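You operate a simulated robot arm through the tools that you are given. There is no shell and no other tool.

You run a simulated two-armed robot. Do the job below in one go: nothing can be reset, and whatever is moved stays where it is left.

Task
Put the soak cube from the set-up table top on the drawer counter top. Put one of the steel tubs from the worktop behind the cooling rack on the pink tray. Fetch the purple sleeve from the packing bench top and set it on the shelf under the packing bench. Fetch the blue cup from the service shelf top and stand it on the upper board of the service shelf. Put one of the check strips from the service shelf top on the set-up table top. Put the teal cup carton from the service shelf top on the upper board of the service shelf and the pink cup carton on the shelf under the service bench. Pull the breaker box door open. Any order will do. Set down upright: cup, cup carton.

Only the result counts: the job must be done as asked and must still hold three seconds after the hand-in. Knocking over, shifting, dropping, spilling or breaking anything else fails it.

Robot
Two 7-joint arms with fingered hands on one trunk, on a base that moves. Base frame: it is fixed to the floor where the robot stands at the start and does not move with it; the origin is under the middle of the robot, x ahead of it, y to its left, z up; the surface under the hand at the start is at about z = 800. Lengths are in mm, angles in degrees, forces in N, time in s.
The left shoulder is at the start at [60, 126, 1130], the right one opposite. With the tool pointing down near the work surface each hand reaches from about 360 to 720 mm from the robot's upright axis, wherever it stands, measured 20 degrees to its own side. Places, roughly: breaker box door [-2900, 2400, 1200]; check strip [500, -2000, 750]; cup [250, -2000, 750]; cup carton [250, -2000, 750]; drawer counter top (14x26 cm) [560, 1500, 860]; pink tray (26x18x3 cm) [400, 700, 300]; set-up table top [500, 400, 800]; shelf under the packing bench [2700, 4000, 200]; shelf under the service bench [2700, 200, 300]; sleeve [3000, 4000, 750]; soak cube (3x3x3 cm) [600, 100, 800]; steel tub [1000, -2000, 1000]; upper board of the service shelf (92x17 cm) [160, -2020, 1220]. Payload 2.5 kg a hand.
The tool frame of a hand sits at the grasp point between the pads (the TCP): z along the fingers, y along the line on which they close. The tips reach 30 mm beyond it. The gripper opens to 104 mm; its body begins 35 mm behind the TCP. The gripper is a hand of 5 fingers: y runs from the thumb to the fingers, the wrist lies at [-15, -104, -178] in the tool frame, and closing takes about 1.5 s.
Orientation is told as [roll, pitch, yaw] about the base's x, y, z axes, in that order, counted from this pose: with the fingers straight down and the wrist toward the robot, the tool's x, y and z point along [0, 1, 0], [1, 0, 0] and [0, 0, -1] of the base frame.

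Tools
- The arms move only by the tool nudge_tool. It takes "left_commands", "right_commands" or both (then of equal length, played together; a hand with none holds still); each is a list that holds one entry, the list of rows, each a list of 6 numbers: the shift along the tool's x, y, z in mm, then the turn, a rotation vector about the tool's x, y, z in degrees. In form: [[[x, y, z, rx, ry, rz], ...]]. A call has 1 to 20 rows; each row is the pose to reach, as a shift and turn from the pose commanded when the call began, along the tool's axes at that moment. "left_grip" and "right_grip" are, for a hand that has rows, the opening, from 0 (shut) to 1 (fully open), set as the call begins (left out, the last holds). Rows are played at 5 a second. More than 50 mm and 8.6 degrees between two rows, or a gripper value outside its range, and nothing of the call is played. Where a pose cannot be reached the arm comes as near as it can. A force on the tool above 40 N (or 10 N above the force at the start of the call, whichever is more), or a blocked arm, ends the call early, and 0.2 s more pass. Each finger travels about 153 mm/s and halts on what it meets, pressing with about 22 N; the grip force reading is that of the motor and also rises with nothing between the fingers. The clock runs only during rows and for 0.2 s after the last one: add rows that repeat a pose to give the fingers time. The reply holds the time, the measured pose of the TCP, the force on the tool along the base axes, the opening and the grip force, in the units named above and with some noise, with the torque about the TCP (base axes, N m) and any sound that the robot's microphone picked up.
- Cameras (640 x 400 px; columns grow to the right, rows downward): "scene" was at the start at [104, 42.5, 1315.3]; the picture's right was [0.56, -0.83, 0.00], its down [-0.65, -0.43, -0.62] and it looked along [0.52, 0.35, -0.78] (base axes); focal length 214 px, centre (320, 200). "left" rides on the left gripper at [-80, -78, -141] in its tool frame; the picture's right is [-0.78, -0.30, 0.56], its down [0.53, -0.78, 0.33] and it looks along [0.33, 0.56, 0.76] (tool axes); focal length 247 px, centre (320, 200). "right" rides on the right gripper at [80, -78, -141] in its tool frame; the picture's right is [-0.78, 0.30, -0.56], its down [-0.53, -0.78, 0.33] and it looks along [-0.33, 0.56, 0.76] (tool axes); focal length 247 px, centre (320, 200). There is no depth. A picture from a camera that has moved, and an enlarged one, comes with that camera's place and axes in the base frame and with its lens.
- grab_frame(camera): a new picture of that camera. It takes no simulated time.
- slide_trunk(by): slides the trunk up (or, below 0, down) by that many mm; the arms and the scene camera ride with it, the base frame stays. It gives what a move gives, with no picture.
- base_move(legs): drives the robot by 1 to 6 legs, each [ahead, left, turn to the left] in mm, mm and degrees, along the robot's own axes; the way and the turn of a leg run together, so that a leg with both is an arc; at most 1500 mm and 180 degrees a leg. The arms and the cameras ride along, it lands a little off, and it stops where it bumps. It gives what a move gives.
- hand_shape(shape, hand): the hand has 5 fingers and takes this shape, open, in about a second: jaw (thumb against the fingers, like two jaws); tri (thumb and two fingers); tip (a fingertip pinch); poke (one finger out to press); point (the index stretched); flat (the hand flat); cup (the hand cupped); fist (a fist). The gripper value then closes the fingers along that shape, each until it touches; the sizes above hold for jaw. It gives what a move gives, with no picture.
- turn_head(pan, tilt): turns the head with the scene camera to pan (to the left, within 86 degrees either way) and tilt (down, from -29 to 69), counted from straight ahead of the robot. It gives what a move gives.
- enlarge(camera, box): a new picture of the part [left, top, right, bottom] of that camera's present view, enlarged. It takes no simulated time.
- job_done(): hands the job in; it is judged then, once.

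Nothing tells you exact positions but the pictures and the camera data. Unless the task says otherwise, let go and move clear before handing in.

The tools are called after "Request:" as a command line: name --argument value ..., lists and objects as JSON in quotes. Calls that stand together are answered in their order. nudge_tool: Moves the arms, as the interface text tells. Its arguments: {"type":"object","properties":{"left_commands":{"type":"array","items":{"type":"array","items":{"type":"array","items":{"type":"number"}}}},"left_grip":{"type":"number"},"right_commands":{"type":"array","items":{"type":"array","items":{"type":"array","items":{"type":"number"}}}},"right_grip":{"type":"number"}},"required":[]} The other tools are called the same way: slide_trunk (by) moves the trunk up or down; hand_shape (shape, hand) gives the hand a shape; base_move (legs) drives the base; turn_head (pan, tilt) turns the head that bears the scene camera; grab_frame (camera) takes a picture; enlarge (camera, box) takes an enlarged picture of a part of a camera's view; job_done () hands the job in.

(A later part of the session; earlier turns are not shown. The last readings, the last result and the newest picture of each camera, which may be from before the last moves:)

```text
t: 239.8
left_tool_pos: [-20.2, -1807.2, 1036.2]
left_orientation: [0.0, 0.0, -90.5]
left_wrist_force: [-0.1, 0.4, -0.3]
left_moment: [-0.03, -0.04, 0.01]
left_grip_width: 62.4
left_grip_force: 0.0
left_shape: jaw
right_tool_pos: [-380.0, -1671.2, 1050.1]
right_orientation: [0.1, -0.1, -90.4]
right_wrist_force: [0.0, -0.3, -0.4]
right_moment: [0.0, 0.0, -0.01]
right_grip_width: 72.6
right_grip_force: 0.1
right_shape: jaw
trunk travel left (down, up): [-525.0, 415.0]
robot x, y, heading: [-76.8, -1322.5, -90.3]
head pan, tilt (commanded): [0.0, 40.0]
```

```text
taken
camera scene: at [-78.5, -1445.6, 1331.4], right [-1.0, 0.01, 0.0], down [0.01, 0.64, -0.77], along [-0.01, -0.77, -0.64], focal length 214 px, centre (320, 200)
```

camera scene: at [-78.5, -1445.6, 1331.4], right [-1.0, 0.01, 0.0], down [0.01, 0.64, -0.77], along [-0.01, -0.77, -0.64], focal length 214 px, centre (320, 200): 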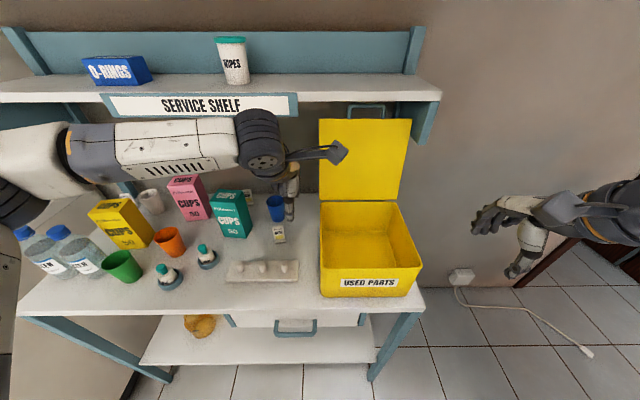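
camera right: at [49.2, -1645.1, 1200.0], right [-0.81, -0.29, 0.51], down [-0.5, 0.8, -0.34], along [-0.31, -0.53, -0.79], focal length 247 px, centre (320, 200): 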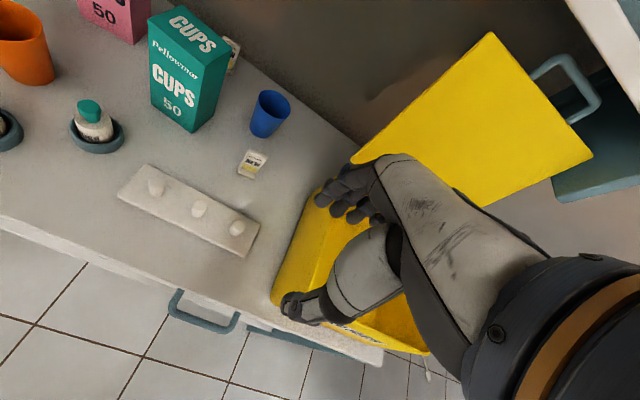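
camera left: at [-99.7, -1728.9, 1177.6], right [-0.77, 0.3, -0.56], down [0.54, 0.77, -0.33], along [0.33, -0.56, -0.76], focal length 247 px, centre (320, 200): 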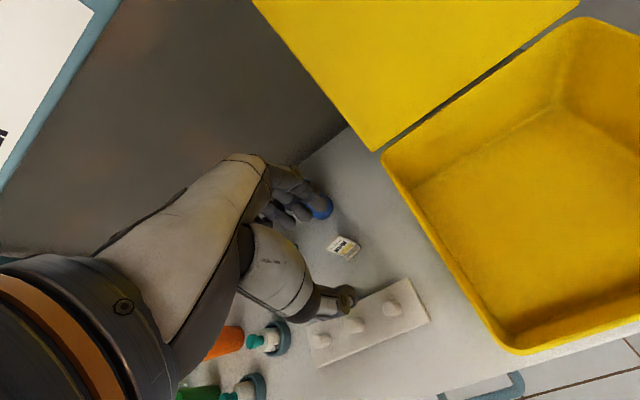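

The strip is at about (43, -1882, 830). I'll move the left hand above it with a narrower opening and check.

Request:
nudge_tool --left_commands '[[[32, 35, 0, 0, 0, 0], [64, 72, 0, 0, 0, 0], [64, 72, 40, 0, 0, 0], [64, 72, 80, 0, 0, 0], [64, 72, 106, 0, 0, 0], [64, 72, 106, 0, 0, 0]]]' --left_grip 0.45

Request:
grab_frame --camera "left"

Request:
enlarge --camera "scene" --box '[200, 150, 360, 250]'

```text
t: 241.2
left_tool_pos: [49.4, -1874.8, 934.8]
left_orientation: [-0.2, 0.1, -90.7]
left_wrist_force: [0.2, 0.2, -0.2]
left_moment: [-0.02, 0.01, 0.04]
left_grip_width: 46.9
left_grip_force: 0.0
left_shape: jaw
left hand out of reach, approached as far as the arm can: row 5, 6
right_tool_pos: [-378.3, -1671.2, 1049.2]
right_orientation: [0.0, -0.1, -90.5]
right_wrist_force: [0.0, 0.0, -0.2]
right_moment: [0.0, -0.02, 0.0]
right_grip_width: 72.8
right_grip_force: 0.1
right_shape: jaw
trunk travel left (down, up): [-525.0, 415.0]
robot x, y, heading: [-79.1, -1318.0, -90.6]
head pan, tilt (commanded): [0.0, 40.0]
```

```text
taken
camera left: at [-30.0, -1795.8, 1076.0], right [-0.77, 0.3, -0.56], down [0.54, 0.77, -0.33], along [0.33, -0.56, -0.76], focal length 247 px, centre (320, 200)
```

left: 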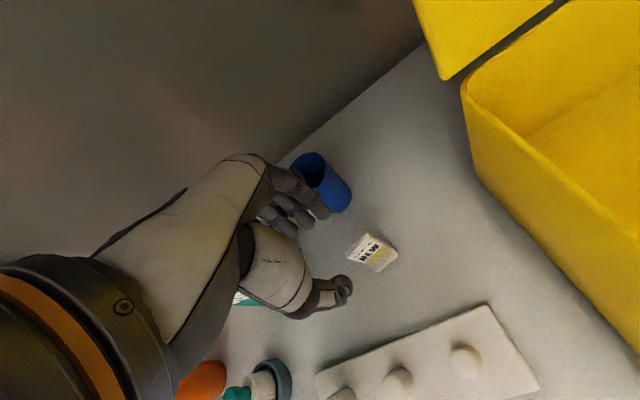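

```text
4.00 times, centred on (280, 200) of scene
camera zoom: at [-77.9, -1445.6, 1331.4], right [-1.0, 0.01, 0.0], down [0.01, 0.64, -0.77], along [-0.01, -0.77, -0.64], focal length 858 px, centre (480, 200)
```

zoom: 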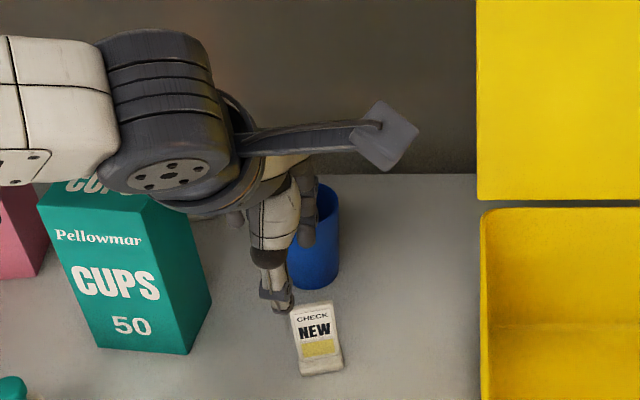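

The left arm is near a joint limit when folded this close. I'll back the base a little so the arm is more extended, then re-aim.

Request:
base_move --legs '[[-80, -40, 0]]'

Request:
nudge_tool --left_commands '[[[17, 40, 0, 0, 0, 0], [34, 75, 0, 0, 0, 0], [34, 75, 0, 0, 0, 0]]]'

Request:
grab_frame --camera "left"

```text
t: 242.3
left_tool_pos: [9.6, -1794.2, 933.3]
left_orientation: [-0.1, -0.2, -90.7]
left_wrist_force: [0.5, -0.3, -0.2]
left_moment: [0.01, 0.01, 0.0]
left_grip_width: 47.2
left_grip_force: 0.1
left_shape: jaw
right_tool_pos: [-417.4, -1590.3, 1049.7]
right_orientation: [0.1, -0.1, -90.6]
right_wrist_force: [-0.2, -0.6, -1.1]
right_moment: [0.0, 0.03, -0.02]
right_grip_width: 72.6
right_grip_force: 0.1
right_shape: jaw
trunk travel left (down, up): [-525.0, 415.0]
robot x, y, heading: [-117.0, -1239.7, -90.7]
head pan, tilt (commanded): [0.0, 40.0]
```

```text
t: 243.1
left_tool_pos: [60.2, -1840.8, 947.3]
left_orientation: [-0.1, -0.1, -90.7]
left_wrist_force: [1.0, -0.3, -0.1]
left_moment: [0.0, -0.01, 0.03]
left_grip_width: 47.2
left_grip_force: 0.1
left_shape: jaw
left hand out of reach, approached as far as the arm can: row 1, 2, 3
right_tool_pos: [-416.8, -1590.9, 1049.4]
right_orientation: [0.0, -0.1, -90.6]
right_wrist_force: [0.1, -0.1, -0.3]
right_moment: [0.02, 0.04, 0.01]
right_grip_width: 73.0
right_grip_force: 0.0
right_shape: jaw
trunk travel left (down, up): [-525.0, 415.0]
robot x, y, heading: [-119.1, -1240.2, -90.5]
head pan, tilt (commanded): [0.0, 40.0]
```

```text
taken
camera left: at [-18.3, -1762.9, 1089.6], right [-0.77, 0.3, -0.56], down [0.54, 0.77, -0.33], along [0.33, -0.56, -0.76], focal length 247 px, centre (320, 200)
```

left: 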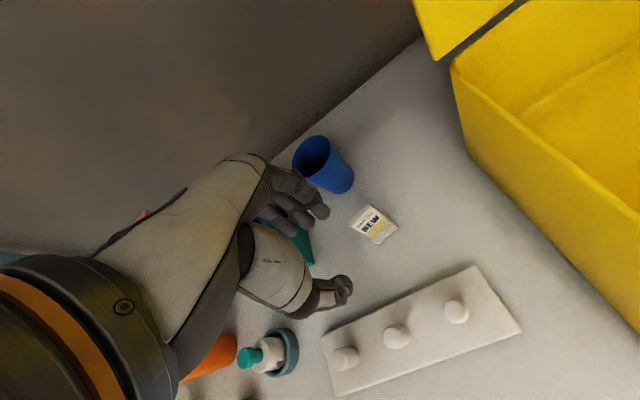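

The left arm seems stuck in an awkward elbow posture. I'll swing it out to the left and approach again along a larger arc.

Request:
nudge_tool --left_commands '[[[20, -20, -30, 0, 0, 0], [60, -40, -60, 0, 0, 0], [105, -60, -60, 0, 0, 0], [150, -80, -60, 0, 0, 0], [190, -110, -60, 0, 0, 0], [220, -145, -60, 0, 0, 0], [240, -190, -60, 0, 0, 0], [250, -235, -60, 0, 0, 0], [250, -260, -60, 0, 0, 0], [250, -260, -60, 0, 0, 0]]]'

Request:
grab_frame --camera "scene"

```text
refused: row 2 steps farther than a row can; nothing moved
```

```text
taken
camera scene: at [-116.0, -1366.2, 1331.4], right [-1.0, 0.01, 0.0], down [0.01, 0.64, -0.77], along [-0.01, -0.77, -0.64], focal length 214 px, centre (320, 200)
```

scene: 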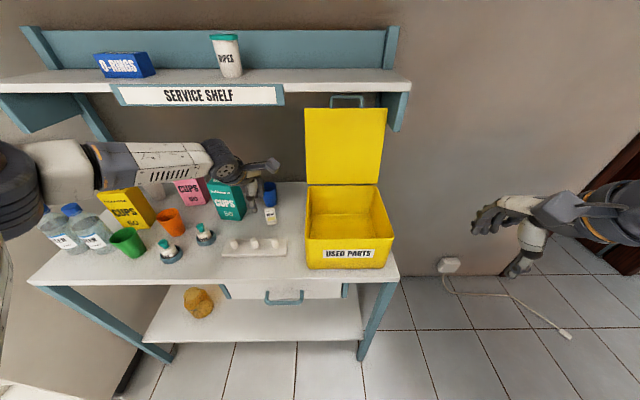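

I'll use the right arm for the strip instead. First I return the left hand to its original tucked pose.

Request:
nudge_tool --left_commands '[[[15, -10, -30, 0, 0, 0], [40, -35, -55, 0, 0, 0], [70, -70, -75, 0, 0, 0], [100, -105, -75, 0, 0, 0], [130, -140, -75, 0, 0, 0], [160, -175, -75, 0, 0, 0], [190, -210, -75, 0, 0, 0], [220, -240, -75, 0, 0, 0], [245, -270, -75, 0, 0, 0], [255, -295, -75, 0, 0, 0], [255, -295, -75, 0, 0, 0]]]'

Request:
base_move --legs '[[0, 240, 0.5], [80, 0, 0]]'

Request:
grab_frame --camera "scene"

```text
refused: row 3 steps farther than a row can; nothing moved
```

```text
t: 245.6
left_tool_pos: [304.3, -1918.3, 948.0]
left_orientation: [-0.1, -0.1, -90.0]
left_wrist_force: [0.1, 0.3, -0.2]
left_moment: [0.0, 0.03, 0.0]
left_grip_width: 46.7
left_grip_force: 0.1
left_shape: jaw
right_tool_pos: [-174.9, -1673.9, 1049.7]
right_orientation: [0.0, 0.1, -89.9]
right_wrist_force: [-0.2, 0.5, 0.3]
right_moment: [-0.02, 0.0, -0.02]
right_grip_width: 72.6
right_grip_force: 0.1
right_shape: jaw
trunk travel left (down, up): [-525.0, 415.0]
robot x, y, heading: [127.5, -1323.5, -90.2]
head pan, tilt (commanded): [0.0, 40.0]
```

```text
taken
camera scene: at [123.5, -1446.3, 1331.3], right [-1.0, 0.0, 0.0], down [0.0, 0.64, -0.77], along [0.0, -0.77, -0.64], focal length 214 px, centre (320, 200)
```

scene: 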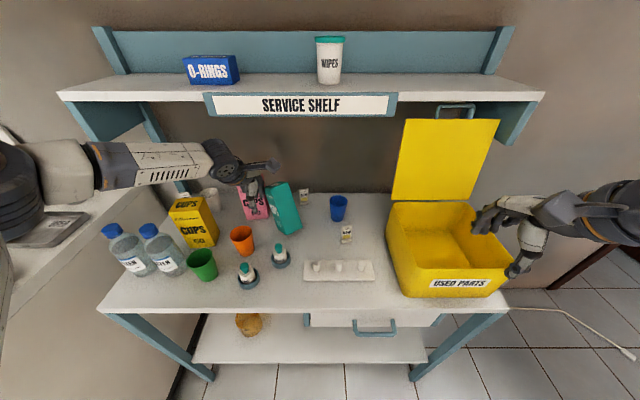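

The arm move was refused and the base move then carried the low left hand into the cartons. I need to see what happened before moving anything.

Request:
enlarge --camera "scene" --box '[200, 150, 360, 250]'

Request:
grab_frame --camera "left"

Request:
grab_frame --camera "right"

```text
4.00 times, centred on (280, 200) of scene
camera zoom: at [123.5, -1446.3, 1331.3], right [-1.0, 0.0, 0.0], down [0.0, 0.64, -0.77], along [0.0, -0.77, -0.64], focal length 858 px, centre (480, 200)
```

zoom: 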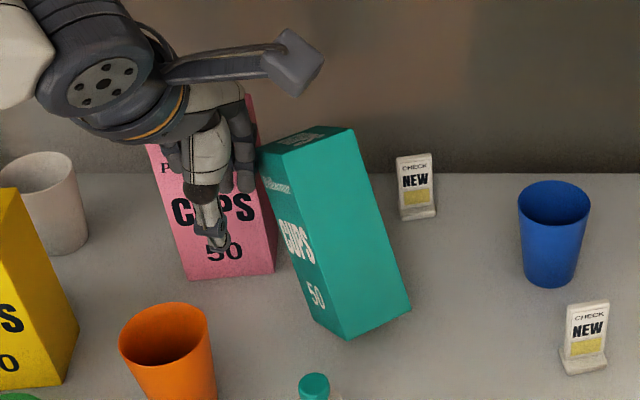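

```text
taken
camera left: at [225.0, -1841.5, 1089.2], right [-0.78, 0.3, -0.56], down [0.54, 0.78, -0.33], along [0.33, -0.56, -0.76], focal length 247 px, centre (320, 200)
```

left: 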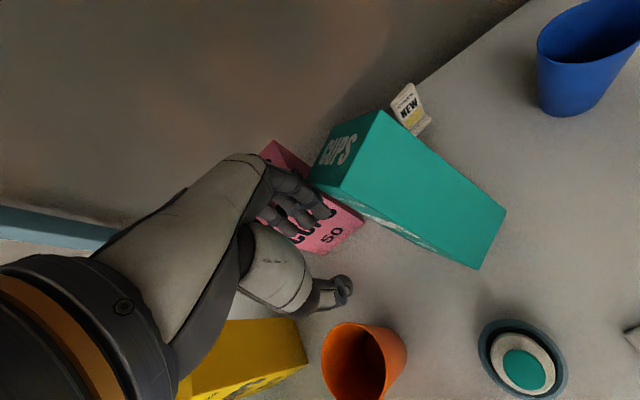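

```text
taken
camera right: at [-94.8, -1597.5, 1189.5], right [-0.78, -0.3, 0.56], down [-0.54, 0.78, -0.33], along [-0.33, -0.56, -0.76], focal length 247 px, centre (320, 200)
```

right: 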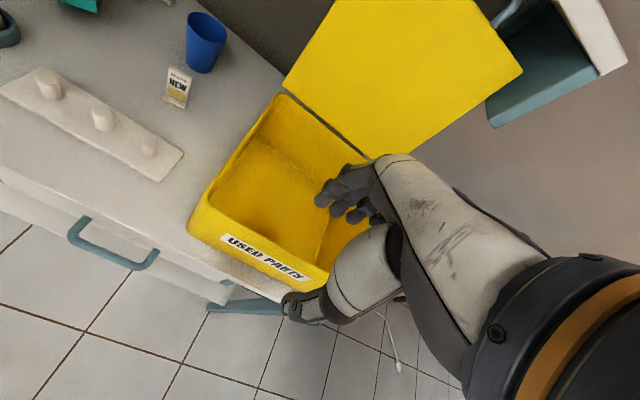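

The teal carton (a task item) got twisted and is leaning about 25–28° on the left hand; everything else still stands. I'll gently push it back upright by moving the left hand right and toward the robot in small steps.

Request:
nudge_tool --left_commands '[[[10, -38, -14, 0, 0, 0], [7, -44, -14, 0, 0, 0], [4, -50, -14, 0, 0, 0], [1, -56, -14, 0, 0, 0], [1, -56, -14, 0, 0, 0]]]'

Request:
enlarge --camera "scene" --box '[200, 150, 360, 250]'

Request:
grab_frame --camera "left"

```text
t: 246.8
left_tool_pos: [305.8, -1861.6, 961.7]
left_orientation: [-0.1, -0.1, -90.1]
left_wrist_force: [0.3, 0.5, 0.4]
left_moment: [-0.02, -0.01, 0.04]
left_grip_width: 46.8
left_grip_force: 0.0
left_shape: jaw
right_tool_pos: [-174.9, -1673.1, 1048.9]
right_orientation: [-0.1, 0.0, -90.0]
right_wrist_force: [0.0, -0.1, -0.4]
right_moment: [-0.01, -0.01, -0.03]
right_grip_width: 72.9
right_grip_force: 0.0
right_shape: jaw
trunk travel left (down, up): [-525.0, 415.0]
robot x, y, heading: [122.0, -1317.8, -90.1]
head pan, tilt (commanded): [0.0, 40.0]
```

```text
4.00 times, centred on (280, 200) of scene
camera zoom: at [123.5, -1445.5, 1331.4], right [-1.0, 0.0, 0.0], down [0.0, 0.64, -0.77], along [0.0, -0.77, -0.64], focal length 858 px, centre (480, 200)
```

zoom: 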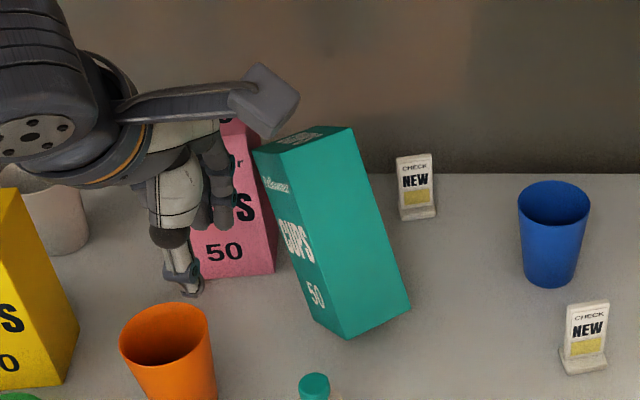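

```text
taken
camera left: at [226.4, -1784.2, 1103.5], right [-0.78, 0.3, -0.56], down [0.54, 0.78, -0.33], along [0.33, -0.56, -0.76], focal length 247 px, centre (320, 200)
```

left: 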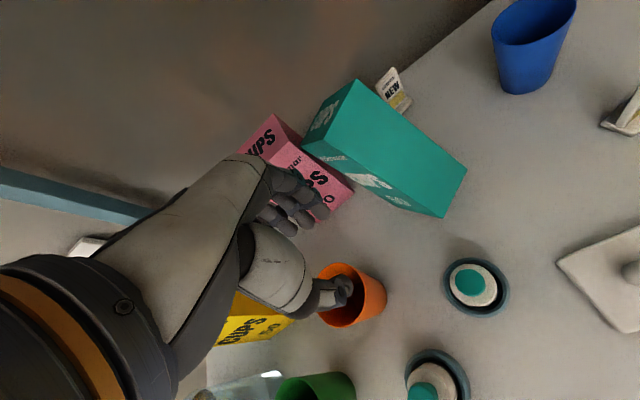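

The left hand is free now; the teal carton leans stably against the pink one, which still stands. I'll raise the left hand straight up out of the way first.

Request:
nudge_tool --left_commands '[[[0, 0, -30, 0, 0, 0], [0, 0, -70, 0, 0, 0], [0, 0, -70, 0, 0, 0]]]'

Request:
enlarge --camera "scene" --box '[240, 165, 320, 235]'

Request:
enlarge --camera "left" --box '[240, 60, 480, 230]'

```text
t: 247.6
left_tool_pos: [305.9, -1861.7, 1032.4]
left_orientation: [-0.2, -0.1, -90.1]
left_wrist_force: [0.1, 0.3, 0.0]
left_moment: [0.01, 0.0, 0.01]
left_grip_width: 46.8
left_grip_force: 0.0
left_shape: jaw
right_tool_pos: [-175.9, -1673.6, 1050.6]
right_orientation: [-0.1, -0.1, -90.1]
right_wrist_force: [0.1, 0.0, -0.8]
right_moment: [0.0, -0.03, 0.02]
right_grip_width: 72.7
right_grip_force: 0.2
right_shape: jaw
trunk travel left (down, up): [-525.0, 415.0]
robot x, y, heading: [122.3, -1321.5, -90.1]
head pan, tilt (commanded): [0.0, 40.0]
```

```text
5.71 times, centred on (280, 200) of scene
camera zoom: at [123.5, -1445.6, 1331.4], right [-1.0, 0.0, 0.0], down [0.0, 0.64, -0.77], along [0.0, -0.77, -0.64], focal length 1226 px, centre (549, 200)
```

zoom: 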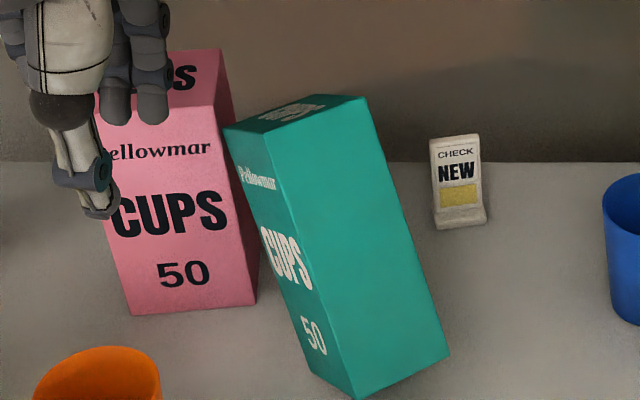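

```text
2.35 times, centred on (360, 145) of left
camera zoom: at [226.1, -1784.5, 1174.5], right [-0.78, 0.3, -0.56], down [0.54, 0.78, -0.33], along [0.33, -0.56, -0.76], focal length 581 px, centre (226, 329)
```

zoom: 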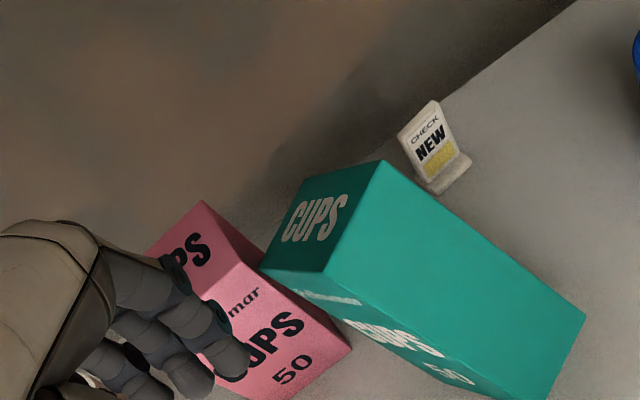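

The teal carton's pose triangulates well: tilted ~26° toward the back-left, resting against the pink carton, with its 54 mm faces pointing left-front/right-back. I'll try to grip it across those faces with the left hand, first rotating that hand (yaw ~58° right, slight tilt) in free space.

Request:
nudge_tool --left_commands '[[[0, -10, 0, -1.3, 2.3, 7.2], [0, -20, 0, -2.5, 4.6, 14.4], [0, -30, 0, -3.8, 6.8, 21.6], [0, -40, 0, -5.1, 9.1, 28.8], [0, -40, 0, -6.3, 11.4, 35.9], [0, -40, 0, -7.6, 13.7, 43.1], [0, -40, 0, -8.8, 15.9, 50.3], [0, -40, 0, -10.1, 18.2, 57.5], [0, -40, 0, -10.1, 18.2, 57.5]]]' --left_grip 1.0

Request:
grab_frame --camera "left"

Request:
grab_frame --camera "scene"

```text
t: 249.6
left_tool_pos: [305.9, -1822.6, 1031.0]
left_orientation: [20.1, -0.1, -148.2]
left_wrist_force: [-0.9, 0.4, -0.6]
left_moment: [0.01, -0.02, 0.01]
left_grip_width: 103.4
left_grip_force: 0.0
left_shape: jaw
right_tool_pos: [-174.8, -1673.5, 1050.8]
right_orientation: [0.0, -0.1, -90.0]
right_wrist_force: [-0.2, 0.0, 0.3]
right_moment: [-0.01, -0.04, 0.0]
right_grip_width: 73.1
right_grip_force: 0.1
right_shape: jaw
trunk travel left (down, up): [-525.0, 415.0]
robot x, y, heading: [120.7, -1324.9, -89.7]
head pan, tilt (commanded): [0.0, 40.0]
```

```text
taken
camera left: at [307.5, -1677.2, 1137.3], right [-0.03, 0.61, -0.79], down [0.98, -0.12, -0.13], along [-0.17, -0.78, -0.6], focal length 247 px, centre (320, 200)
```

left: 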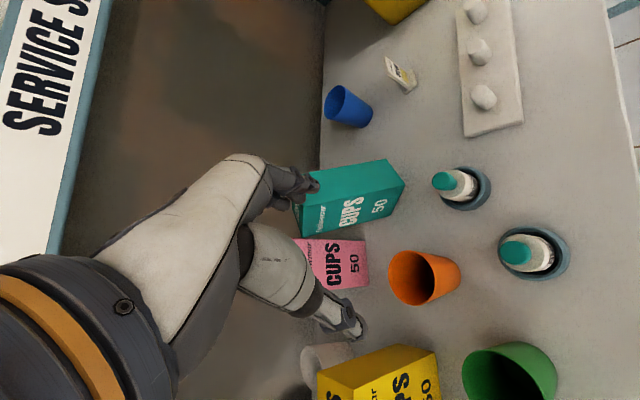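

```text
taken
camera scene: at [123.4, -1445.5, 1331.4], right [-1.0, 0.0, 0.0], down [0.0, 0.64, -0.77], along [0.0, -0.77, -0.64], focal length 214 px, centre (320, 200)
```

scene: 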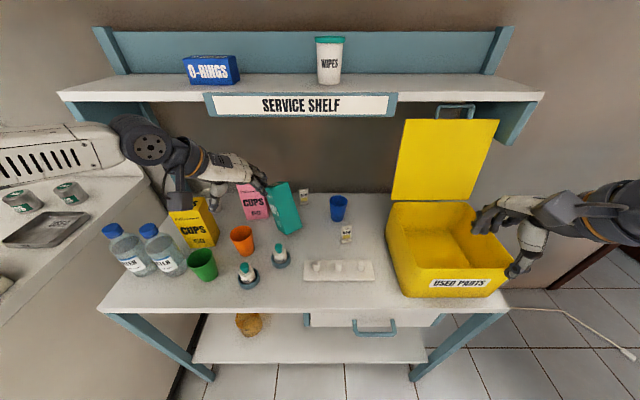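

The orientation is reachable. Moving along to the pre-grasp point just above the leaning carton.

Request:
nudge_tool --left_commands '[[[14.6, 30, 10, 0, 0, 0], [29.2, 60, 22, 0, 0, 0], [43.9, 90, 36, 0, 0, 0], [58.5, 120.3, 54.2, 0, 0, 0], [58.5, 120.3, 54.2, 0, 0, 0]]]'

Request:
grab_frame --camera "left"

Request:
enlarge --camera "scene" --box '[180, 130, 340, 230]'

```text
t: 250.8
left_tool_pos: [252.8, -1923.7, 1008.7]
left_orientation: [20.0, -0.2, -148.1]
left_wrist_force: [-0.5, 0.6, -0.2]
left_moment: [0.0, 0.0, -0.02]
left_grip_width: 103.8
left_grip_force: 0.1
left_shape: jaw
left hand out of reach, approached as far as the arm can: row 4, 5
right_tool_pos: [-175.3, -1673.7, 1049.7]
right_orientation: [0.0, 0.0, -90.0]
right_wrist_force: [0.5, -0.1, -0.7]
right_moment: [0.02, 0.01, 0.03]
right_grip_width: 72.9
right_grip_force: 0.0
right_shape: jaw
trunk travel left (down, up): [-525.0, 415.0]
robot x, y, heading: [120.3, -1320.3, -90.2]
head pan, tilt (commanded): [0.0, 40.0]
```

```text
taken
camera left: at [254.7, -1777.7, 1114.9], right [-0.03, 0.61, -0.79], down [0.98, -0.11, -0.13], along [-0.17, -0.78, -0.6], focal length 247 px, centre (320, 200)
```

left: 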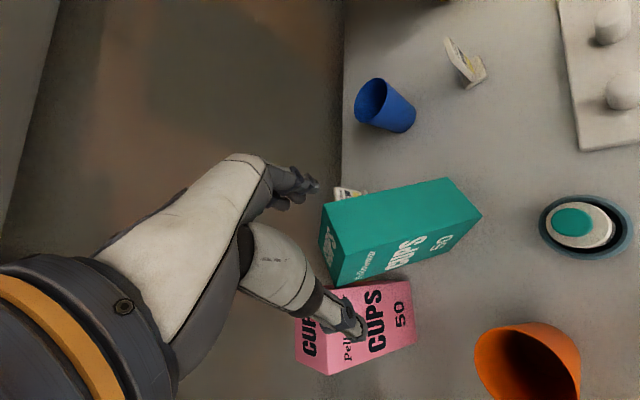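

```text
4.00 times, centred on (260, 180) of scene
camera zoom: at [123.5, -1445.6, 1331.4], right [-1.0, 0.0, 0.0], down [0.0, 0.64, -0.77], along [0.0, -0.77, -0.64], focal length 858 px, centre (560, 280)
```

zoom: 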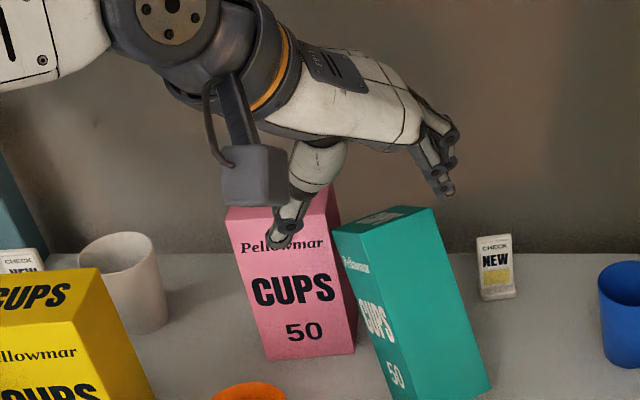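

27 mm short. I'll pull the hand back, bring the base 70 mm closer, and re-approach.

Request:
nudge_tool --left_commands '[[[-24, -16, -9, 0, 0, 0], [-48, -32, -17.5, 0, 0, 0], [-56, -37, -20, 0, 0, 0], [-56, -37, -20, 0, 0, 0]]]'

```text
t: 251.8
left_tool_pos: [255.1, -1852.7, 1009.3]
left_orientation: [20.0, -0.1, -148.2]
left_wrist_force: [0.6, -0.3, 0.0]
left_moment: [-0.02, -0.04, 0.0]
left_grip_width: 103.8
left_grip_force: 0.1
left_shape: jaw
right_tool_pos: [-175.1, -1674.0, 1049.0]
right_orientation: [0.0, -0.1, -90.1]
right_wrist_force: [1.2, 0.4, 0.7]
right_moment: [0.01, 0.01, 0.01]
right_grip_width: 72.8
right_grip_force: 0.1
right_shape: jaw
trunk travel left (down, up): [-525.0, 415.0]
robot x, y, heading: [126.5, -1323.6, -90.0]
head pan, tilt (commanded): [0.0, 40.0]
```

Request:
base_move --legs '[[70, 0, 0]]'

Request:
grab_frame --camera "left"

```text
t: 252.8
left_tool_pos: [255.2, -1922.3, 1008.0]
left_orientation: [19.9, -0.2, -148.3]
left_wrist_force: [-0.3, -0.4, -1.0]
left_moment: [-0.01, -0.02, -0.01]
left_grip_width: 104.0
left_grip_force: 0.0
left_shape: jaw
right_tool_pos: [-175.4, -1744.6, 1049.4]
right_orientation: [-0.1, 0.0, -90.0]
right_wrist_force: [0.1, -0.4, 0.4]
right_moment: [0.04, -0.04, 0.0]
right_grip_width: 72.8
right_grip_force: 0.1
right_shape: jaw
trunk travel left (down, up): [-525.0, 415.0]
robot x, y, heading: [122.4, -1389.4, -90.1]
head pan, tilt (commanded): [0.0, 40.0]
```

```text
taken
camera left: at [255.5, -1777.7, 1114.8], right [-0.03, 0.61, -0.79], down [0.98, -0.12, -0.13], along [-0.17, -0.78, -0.6], focal length 247 px, centre (320, 200)
```

left: 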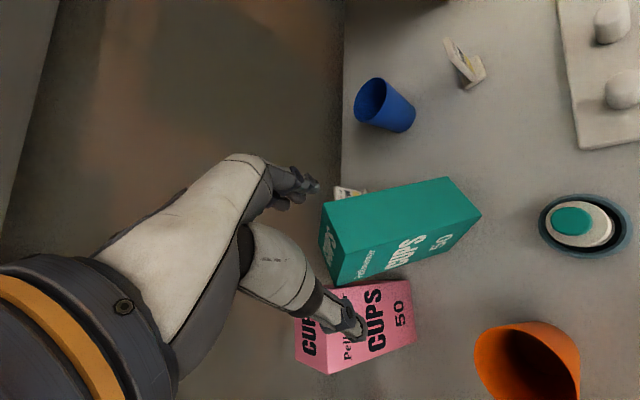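

Now in range. I'll align and advance along the finger direction in two stages.

Request:
nudge_tool --left_commands '[[[6, 12, 6, 0, 0, 0], [12.4, 24, 12, 0, 0, 0], [12.4, 24, 30, 0, 0, 0], [12.4, 24, 42, 0, 0, 0], [12.4, 24, 42, 0, 0, 0]]]'

Request:
grab_frame --camera "left"

Request:
grab_frame --camera "scene"

Request:
enlarge --camera "scene" --box '[180, 110, 340, 210]'

```text
t: 254.0
left_tool_pos: [247.8, -1957.3, 973.0]
left_orientation: [20.0, -0.1, -148.1]
left_wrist_force: [0.3, -0.1, -0.1]
left_moment: [0.02, -0.02, 0.0]
left_grip_width: 103.6
left_grip_force: 0.0
left_shape: jaw
right_tool_pos: [-175.7, -1742.4, 1049.3]
right_orientation: [0.0, -0.1, -90.0]
right_wrist_force: [0.6, 0.2, -0.4]
right_moment: [0.03, -0.04, 0.0]
right_grip_width: 73.0
right_grip_force: 0.1
right_shape: jaw
trunk travel left (down, up): [-525.0, 415.0]
robot x, y, heading: [122.4, -1390.5, -90.0]
head pan, tilt (commanded): [0.0, 40.0]
```

```text
taken
camera left: at [248.5, -1812.0, 1079.9], right [-0.03, 0.61, -0.79], down [0.98, -0.12, -0.13], along [-0.17, -0.78, -0.6], focal length 247 px, centre (320, 200)
```

left: 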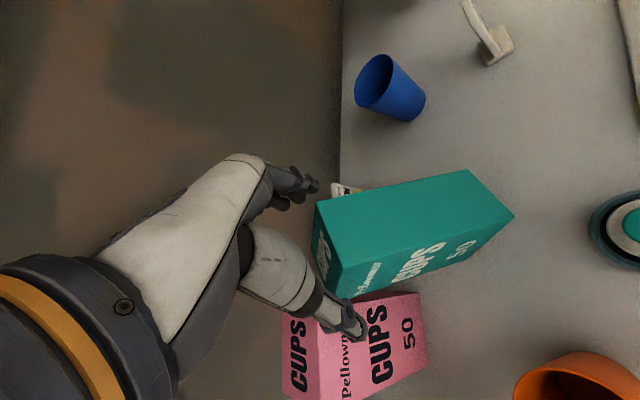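

```text
taken
camera scene: at [123.3, -1515.2, 1331.4], right [-1.0, 0.0, 0.0], down [0.0, 0.64, -0.77], along [0.0, -0.77, -0.64], focal length 214 px, centre (320, 200)
```

scene: 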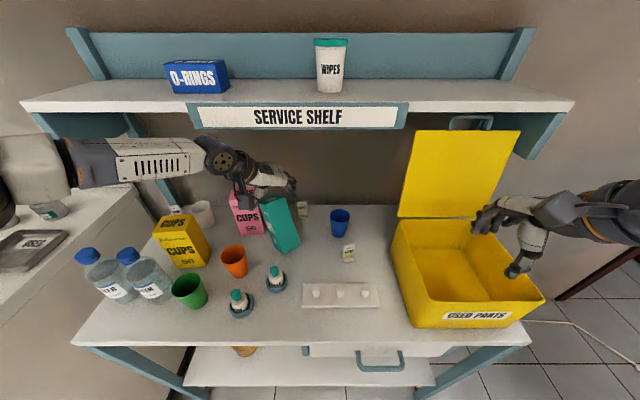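

```text
4.00 times, centred on (260, 160) of scene
camera zoom: at [123.3, -1515.2, 1331.4], right [-1.0, 0.0, 0.0], down [0.0, 0.64, -0.77], along [0.0, -0.77, -0.64], focal length 858 px, centre (560, 360)
```

zoom: 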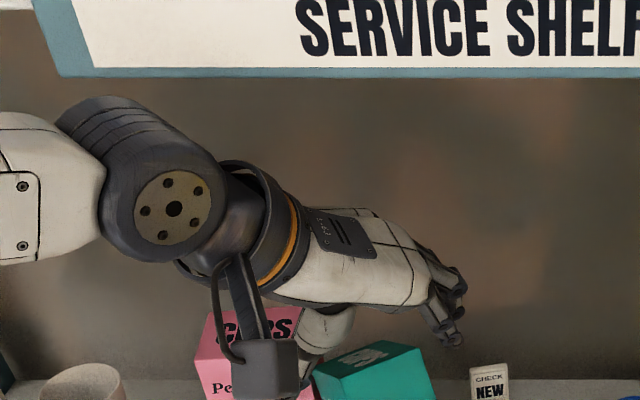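

Thumb and fingers straddle the carton. Advancing another 26 mm and closing.

Request:
nudge_tool --left_commands '[[[0, 0, 10, 0, 0, 0], [0, 0, 19, 0, 0, 0], [0, 0, 26, 0, 0, 0], [0, 0, 26, 0, 0, 0]]]'

Request:
grab_frame --camera "left"

```text
t: 255.0
left_tool_pos: [251.0, -1965.1, 948.2]
left_orientation: [19.9, -0.2, -148.2]
left_wrist_force: [0.1, 0.9, -0.6]
left_moment: [-0.02, 0.02, 0.0]
left_grip_width: 103.9
left_grip_force: 0.1
left_shape: jaw
right_tool_pos: [-175.8, -1741.7, 1050.1]
right_orientation: [0.0, -0.1, -90.0]
right_wrist_force: [-0.2, 0.2, -0.2]
right_moment: [0.03, 0.0, -0.02]
right_grip_width: 72.9
right_grip_force: 0.0
right_shape: jaw
trunk travel left (down, up): [-525.0, 415.0]
robot x, y, heading: [122.8, -1392.9, -90.2]
head pan, tilt (commanded): [0.0, 40.0]
```

```text
taken
camera left: at [253.2, -1819.2, 1055.2], right [-0.03, 0.61, -0.79], down [0.98, -0.12, -0.13], along [-0.17, -0.78, -0.6], focal length 247 px, centre (320, 200)
```

left: 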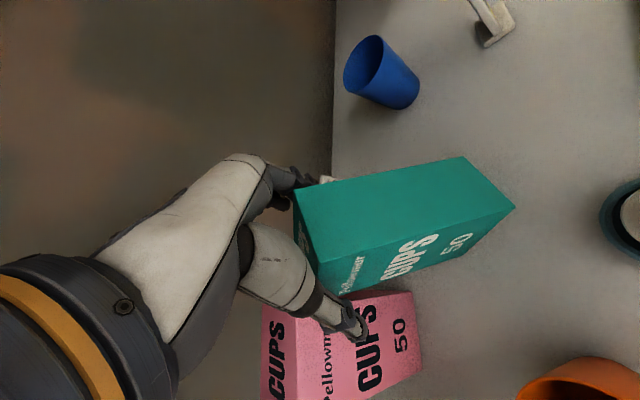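

Request:
nudge_tool --left_commands '[[[0, 0, 0, 0, 0, 0], [0, 0, 0, 0, 0, 0], [0, 0, 0, 0, 0, 0], [0, 0, 0, 0, 0, 0], [0, 0, 0, 0, 0, 0], [0, 0, 0, 0, 0, 0], [0, 0, 0, 0, 0, 0], [0, 0, 0, 0, 0, 0]]]' --left_grip 0

Request:
grab_frame --camera "left"

Request:
enlarge --camera "scene" --box '[180, 130, 340, 270]'

```text
t: 256.8
left_tool_pos: [253.4, -1965.8, 948.9]
left_orientation: [20.0, -0.1, -148.2]
left_wrist_force: [0.6, 0.7, 0.4]
left_moment: [0.0, -0.04, -0.02]
left_grip_width: 52.7
left_grip_force: 21.9
left_shape: jaw
right_tool_pos: [-175.5, -1743.1, 1049.3]
right_orientation: [0.0, -0.1, -90.1]
right_wrist_force: [0.5, 0.1, 0.1]
right_moment: [-0.02, -0.02, 0.01]
right_grip_width: 72.7
right_grip_force: 0.1
right_shape: jaw
trunk travel left (down, up): [-525.0, 415.0]
robot x, y, heading: [120.0, -1392.2, -90.4]
head pan, tilt (commanded): [0.0, 40.0]
```

```text
taken
camera left: at [253.2, -1819.2, 1055.2], right [-0.03, 0.61, -0.79], down [0.98, -0.12, -0.13], along [-0.17, -0.78, -0.6], focal length 247 px, centre (320, 200)
```

left: 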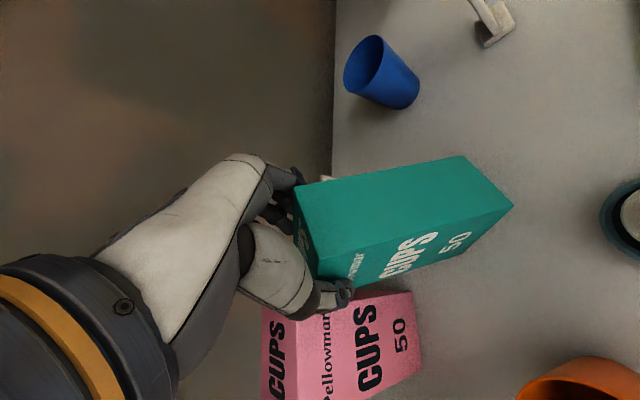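

```text
2.86 times, centred on (260, 200) of scene
camera zoom: at [123.4, -1515.2, 1331.4], right [-1.0, 0.0, 0.0], down [0.0, 0.64, -0.77], along [0.0, -0.77, -0.64], focal length 613 px, centre (491, 200)
```

zoom: 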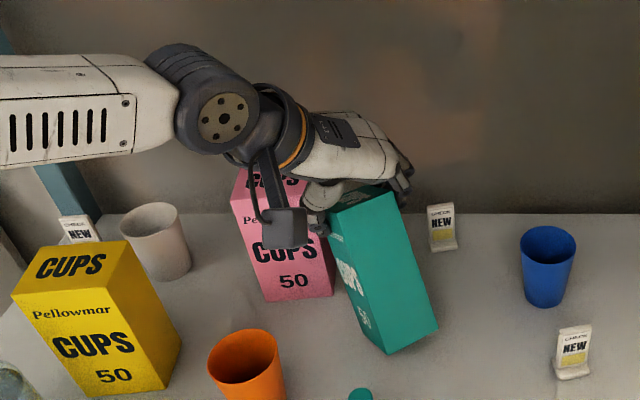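

The carton is gripped (52.7 mm, 22 N). Lifting along the hand axis, away from the pink carton.

Request:
nudge_tool --left_commands '[[[0, 0, -8, 0, 0, 0], [0, 0, -25, 0, 0, 0], [0, 0, -50, 0, 0, 0], [0, 0, -80, 0, 0, 0], [0, 0, -80, 0, 0, 0]]]'

Request:
grab_frame --camera "left"

Request:
grab_frame --camera "scene"

```text
t: 258.0
left_tool_pos: [237.9, -1941.3, 1024.2]
left_orientation: [19.9, -0.1, -148.2]
left_wrist_force: [0.3, -0.2, -0.8]
left_moment: [-0.02, -0.04, 0.01]
left_grip_width: 52.3
left_grip_force: 22.4
left_shape: jaw
right_tool_pos: [-175.5, -1742.6, 1050.3]
right_orientation: [-0.1, -0.1, -90.0]
right_wrist_force: [-0.2, 0.2, 0.0]
right_moment: [0.0, 0.0, 0.02]
right_grip_width: 72.8
right_grip_force: 0.0
right_shape: jaw
trunk travel left (down, up): [-525.0, 415.0]
robot x, y, heading: [123.5, -1391.7, -90.2]
head pan, tilt (commanded): [0.0, 40.0]
```

```text
taken
camera left: at [239.0, -1796.0, 1129.8], right [-0.03, 0.61, -0.79], down [0.98, -0.12, -0.13], along [-0.17, -0.78, -0.6], focal length 247 px, centre (320, 200)
```

left: 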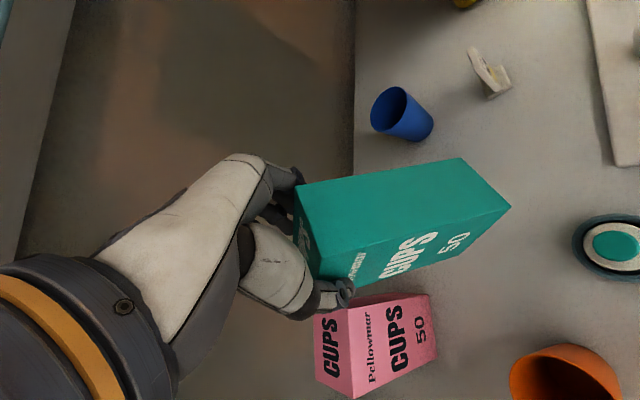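

```text
taken
camera scene: at [123.4, -1515.4, 1331.4], right [-1.0, 0.0, 0.0], down [0.0, 0.64, -0.77], along [0.0, -0.77, -0.64], focal length 214 px, centre (320, 200)
```

scene: 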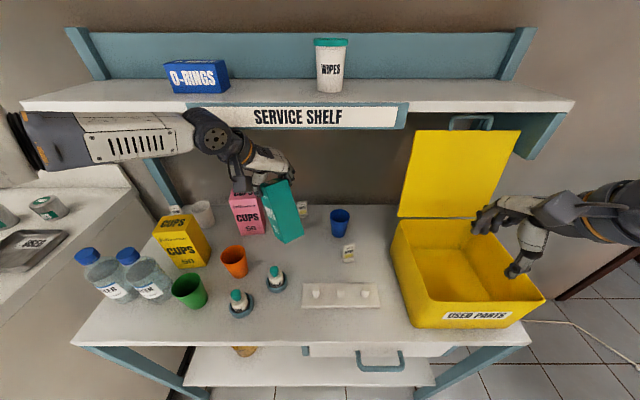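

The carton is lifted free. I'll raise the trunk a bit so it clears the small bottles, then back away from the shelf.

Request:
slide_trunk --by 100

```text
t: 258.6
left_tool_pos: [239.0, -1933.9, 1045.4]
left_orientation: [18.6, 1.6, -148.6]
left_wrist_force: [0.1, -1.1, -1.5]
left_moment: [-0.01, 0.02, -0.02]
left_grip_width: 52.7
left_grip_force: 22.3
left_shape: jaw
right_tool_pos: [-175.8, -1742.8, 1084.8]
right_orientation: [0.1, -0.1, -90.0]
right_wrist_force: [0.2, -0.2, 0.2]
right_moment: [0.0, 0.01, -0.02]
right_grip_width: 72.8
right_grip_force: 0.0
right_shape: jaw
trunk travel left (down, up): [-559.0, 381.0]
robot x, y, heading: [123.3, -1393.5, -89.9]
head pan, tilt (commanded): [0.0, 40.0]
stopped: the force on the tool passed its limit at 57 N (the readings are from after the stop); the commanded pose is now the measured one
```

Something on the left side touched during the rise. Let me look before doing anything else.

Request:
grab_frame --camera "scene"

Request:
enlarge --camera "scene" --box '[0, 60, 320, 260]'

Request:
grab_frame --camera "left"

```text
taken
camera scene: at [123.0, -1514.7, 1366.4], right [-1.0, 0.0, 0.0], down [0.0, 0.64, -0.77], along [0.0, -0.77, -0.64], focal length 214 px, centre (320, 200)
```

scene: 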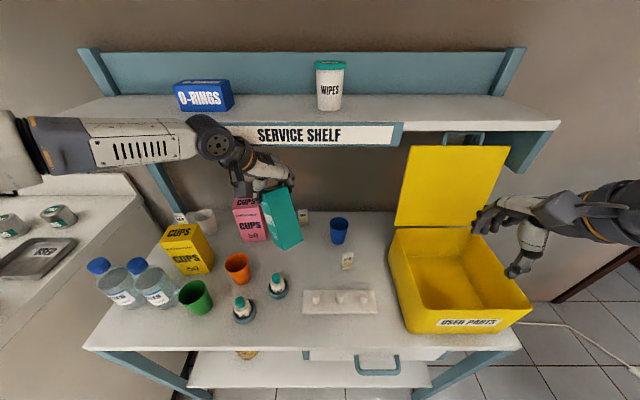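

```text
2.00 times, centred on (160, 160) of scene
camera zoom: at [123.0, -1514.7, 1366.4], right [-1.0, 0.0, 0.0], down [0.0, 0.64, -0.77], along [0.0, -0.77, -0.64], focal length 429 px, centre (640, 280)
```

zoom: 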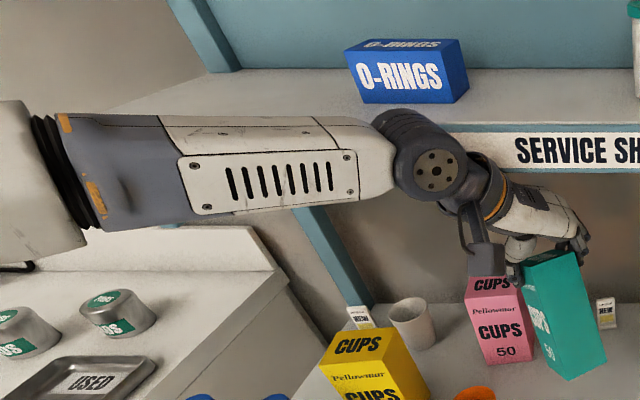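

```text
taken
camera left: at [239.1, -1792.2, 1155.9], right [-0.02, 0.64, -0.77], down [0.99, -0.11, -0.12], along [-0.17, -0.76, -0.63], focal length 247 px, centre (320, 200)
```

left: 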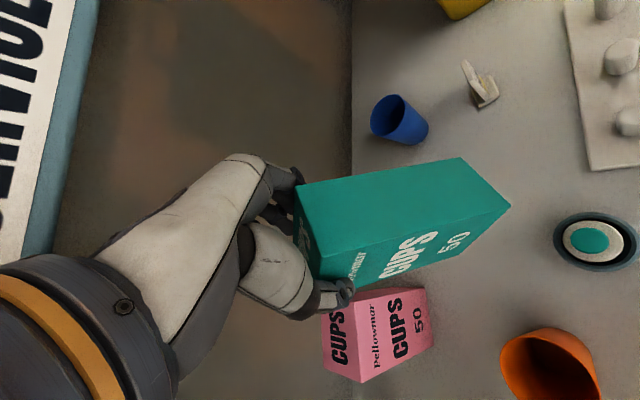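

The wrist touched the underside of the sign; the carton is still held. I'll back the base straight away from the shelf to free it.

Request:
base_move --legs '[[-120, 0, 0]]'

Request:
grab_frame --camera "scene"

```text
t: 259.9
left_tool_pos: [239.7, -1818.0, 1044.4]
left_orientation: [18.7, 1.6, -148.4]
left_wrist_force: [0.2, 0.7, -0.5]
left_moment: [-0.06, -0.03, -0.04]
left_grip_width: 52.4
left_grip_force: 21.8
left_shape: jaw
right_tool_pos: [-175.2, -1626.4, 1084.0]
right_orientation: [0.0, -0.1, -89.9]
right_wrist_force: [0.3, 0.5, 0.9]
right_moment: [0.0, -0.02, -0.01]
right_grip_width: 72.7
right_grip_force: 0.0
right_shape: jaw
trunk travel left (down, up): [-559.0, 381.0]
robot x, y, heading: [121.1, -1274.0, -89.8]
head pan, tilt (commanded): [0.0, 40.0]
```

```text
taken
camera scene: at [123.5, -1397.5, 1365.7], right [-1.0, 0.0, 0.0], down [0.0, 0.64, -0.77], along [0.0, -0.77, -0.64], focal length 214 px, centre (320, 200)
```

scene: 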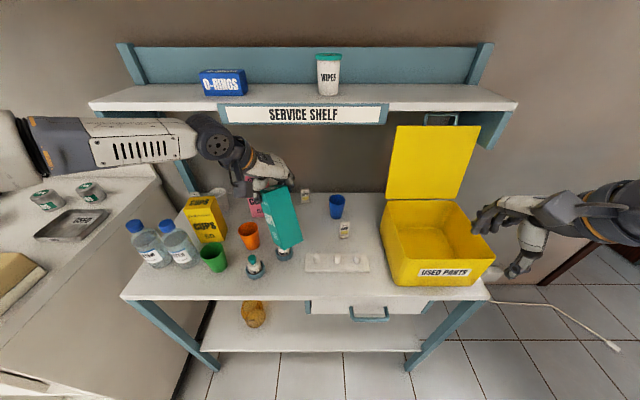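

Request:
base_move --legs '[[-180, 0, 0]]'

Request:
slide_trunk --by 375

Request:
grab_frame --camera "scene"

Request:
grab_frame --camera "left"

```text
t: 261.4
left_tool_pos: [237.8, -1635.7, 1044.7]
left_orientation: [18.6, 1.7, -148.6]
left_wrist_force: [0.2, -0.3, -2.1]
left_moment: [-0.01, -0.01, 0.02]
left_grip_width: 52.5
left_grip_force: 22.1
left_shape: jaw
right_tool_pos: [-174.3, -1444.3, 1083.4]
right_orientation: [0.0, -0.1, -90.1]
right_wrist_force: [0.6, 0.6, 0.8]
right_moment: [-0.01, 0.0, 0.01]
right_grip_width: 72.7
right_grip_force: 0.1
right_shape: jaw
trunk travel left (down, up): [-559.0, 381.0]
robot x, y, heading: [123.3, -1088.7, -90.2]
head pan, tilt (commanded): [0.0, 40.0]
```

```text
t: 265.0
left_tool_pos: [237.9, -1636.6, 1418.5]
left_orientation: [18.5, 1.5, -148.5]
left_wrist_force: [0.4, 0.0, -1.5]
left_moment: [-0.03, -0.01, 0.0]
left_grip_width: 52.3
left_grip_force: 22.7
left_shape: jaw
right_tool_pos: [-175.8, -1445.3, 1457.9]
right_orientation: [0.1, -0.1, -90.1]
right_wrist_force: [-0.7, 0.2, -0.5]
right_moment: [0.0, 0.04, -0.01]
right_grip_width: 72.9
right_grip_force: 0.1
right_shape: jaw
trunk travel left (down, up): [-934.0, 6.0]
robot x, y, heading: [118.3, -1092.0, -90.1]
head pan, tilt (commanded): [0.0, 40.0]
```

```text
taken
camera scene: at [123.4, -1217.7, 1740.6], right [-1.0, 0.0, 0.0], down [0.0, 0.64, -0.77], along [0.0, -0.77, -0.64], focal length 214 px, centre (320, 200)
```

scene: 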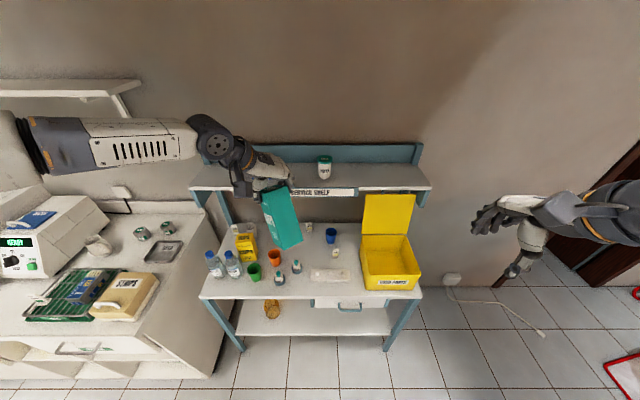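

```text
taken
camera left: at [239.2, -1495.4, 1530.0], right [-0.02, 0.64, -0.77], down [0.99, -0.11, -0.12], along [-0.17, -0.76, -0.63], focal length 247 px, centre (320, 200)
```

left: 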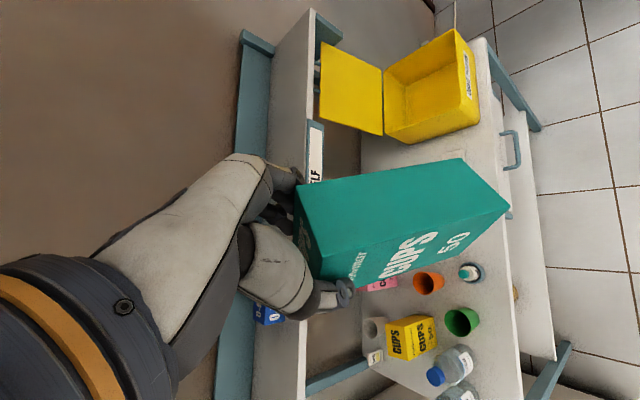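

Carton still firmly held, all other items stand. Now I'll rotate the hand ~27° about its y axis so the carton hangs upright.

Request:
nudge_tool --left_commands '[[[0, 0, 0, 0.6, 6.9, 0], [0, 0, 0, 1.2, 13.8, 0], [0, 0, 0, 1.8, 20.6, 0], [0, 0, 0, 2.3, 27.5, 0], [0, 0, 0, 2.3, 27.5, 0]]]'

Request:
grab_frame --camera "scene"

Request:
enlarge --camera "scene" --box '[180, 120, 340, 260]'

Request:
grab_frame --camera "left"

Request:
grab_frame --camera "right"

```text
t: 266.2
left_tool_pos: [237.6, -1638.4, 1418.7]
left_orientation: [46.1, 3.5, -147.2]
left_wrist_force: [0.5, -0.3, -2.2]
left_moment: [0.02, 0.06, -0.03]
left_grip_width: 52.2
left_grip_force: 22.1
left_shape: jaw
right_tool_pos: [-176.0, -1444.9, 1460.3]
right_orientation: [0.1, -0.1, -90.1]
right_wrist_force: [-0.4, -0.1, 0.1]
right_moment: [0.01, 0.0, 0.04]
right_grip_width: 72.8
right_grip_force: 0.0
right_shape: jaw
trunk travel left (down, up): [-934.0, 6.0]
robot x, y, heading: [128.1, -1095.4, -89.9]
head pan, tilt (commanded): [0.0, 40.0]
```

```text
taken
camera scene: at [123.6, -1217.8, 1740.6], right [-1.0, 0.0, 0.0], down [0.0, 0.64, -0.77], along [0.0, -0.77, -0.64], focal length 214 px, centre (320, 200)
```

scene: 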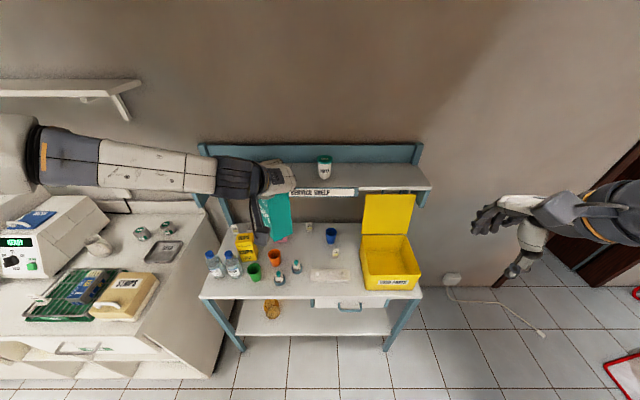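

```text
2.86 times, centred on (260, 190) of scene
camera zoom: at [123.6, -1217.8, 1740.6], right [-1.0, 0.0, 0.0], down [0.0, 0.64, -0.77], along [0.0, -0.77, -0.64], focal length 613 px, centre (491, 229)
```

zoom: 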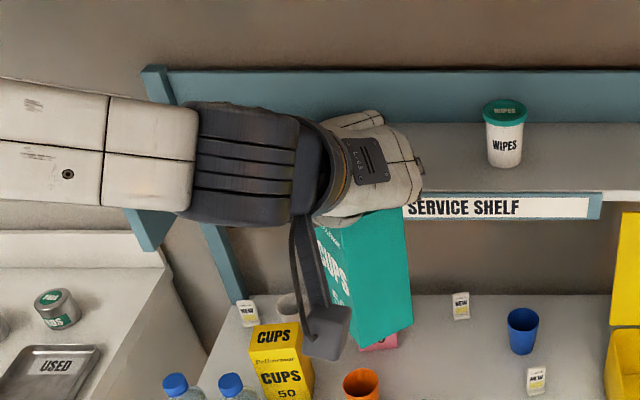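

```text
taken
camera left: at [216.7, -1464.8, 1464.7], right [0.22, 0.3, -0.93], down [0.97, -0.1, 0.2], along [-0.03, -0.95, -0.32], focal length 247 px, centre (320, 200)
```

left: 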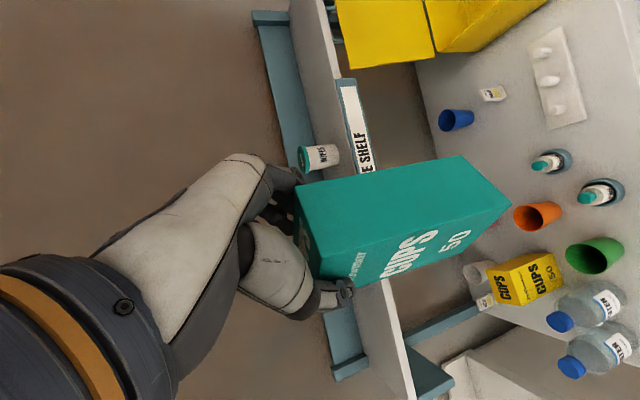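

```text
taken
camera right: at [-95.0, -1368.8, 1598.9], right [-0.78, -0.29, 0.56], down [-0.53, 0.78, -0.33], along [-0.33, -0.56, -0.76], focal length 247 px, centre (320, 200)
```

right: 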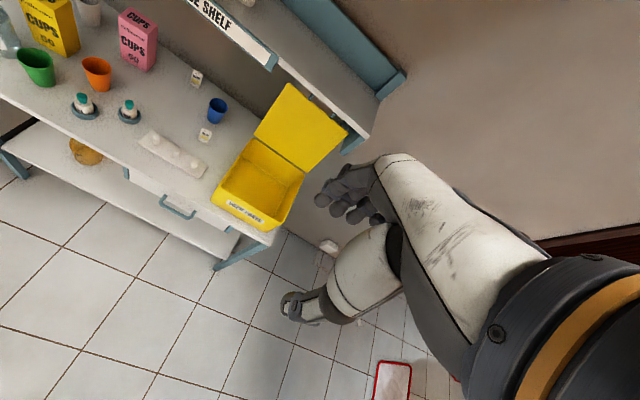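

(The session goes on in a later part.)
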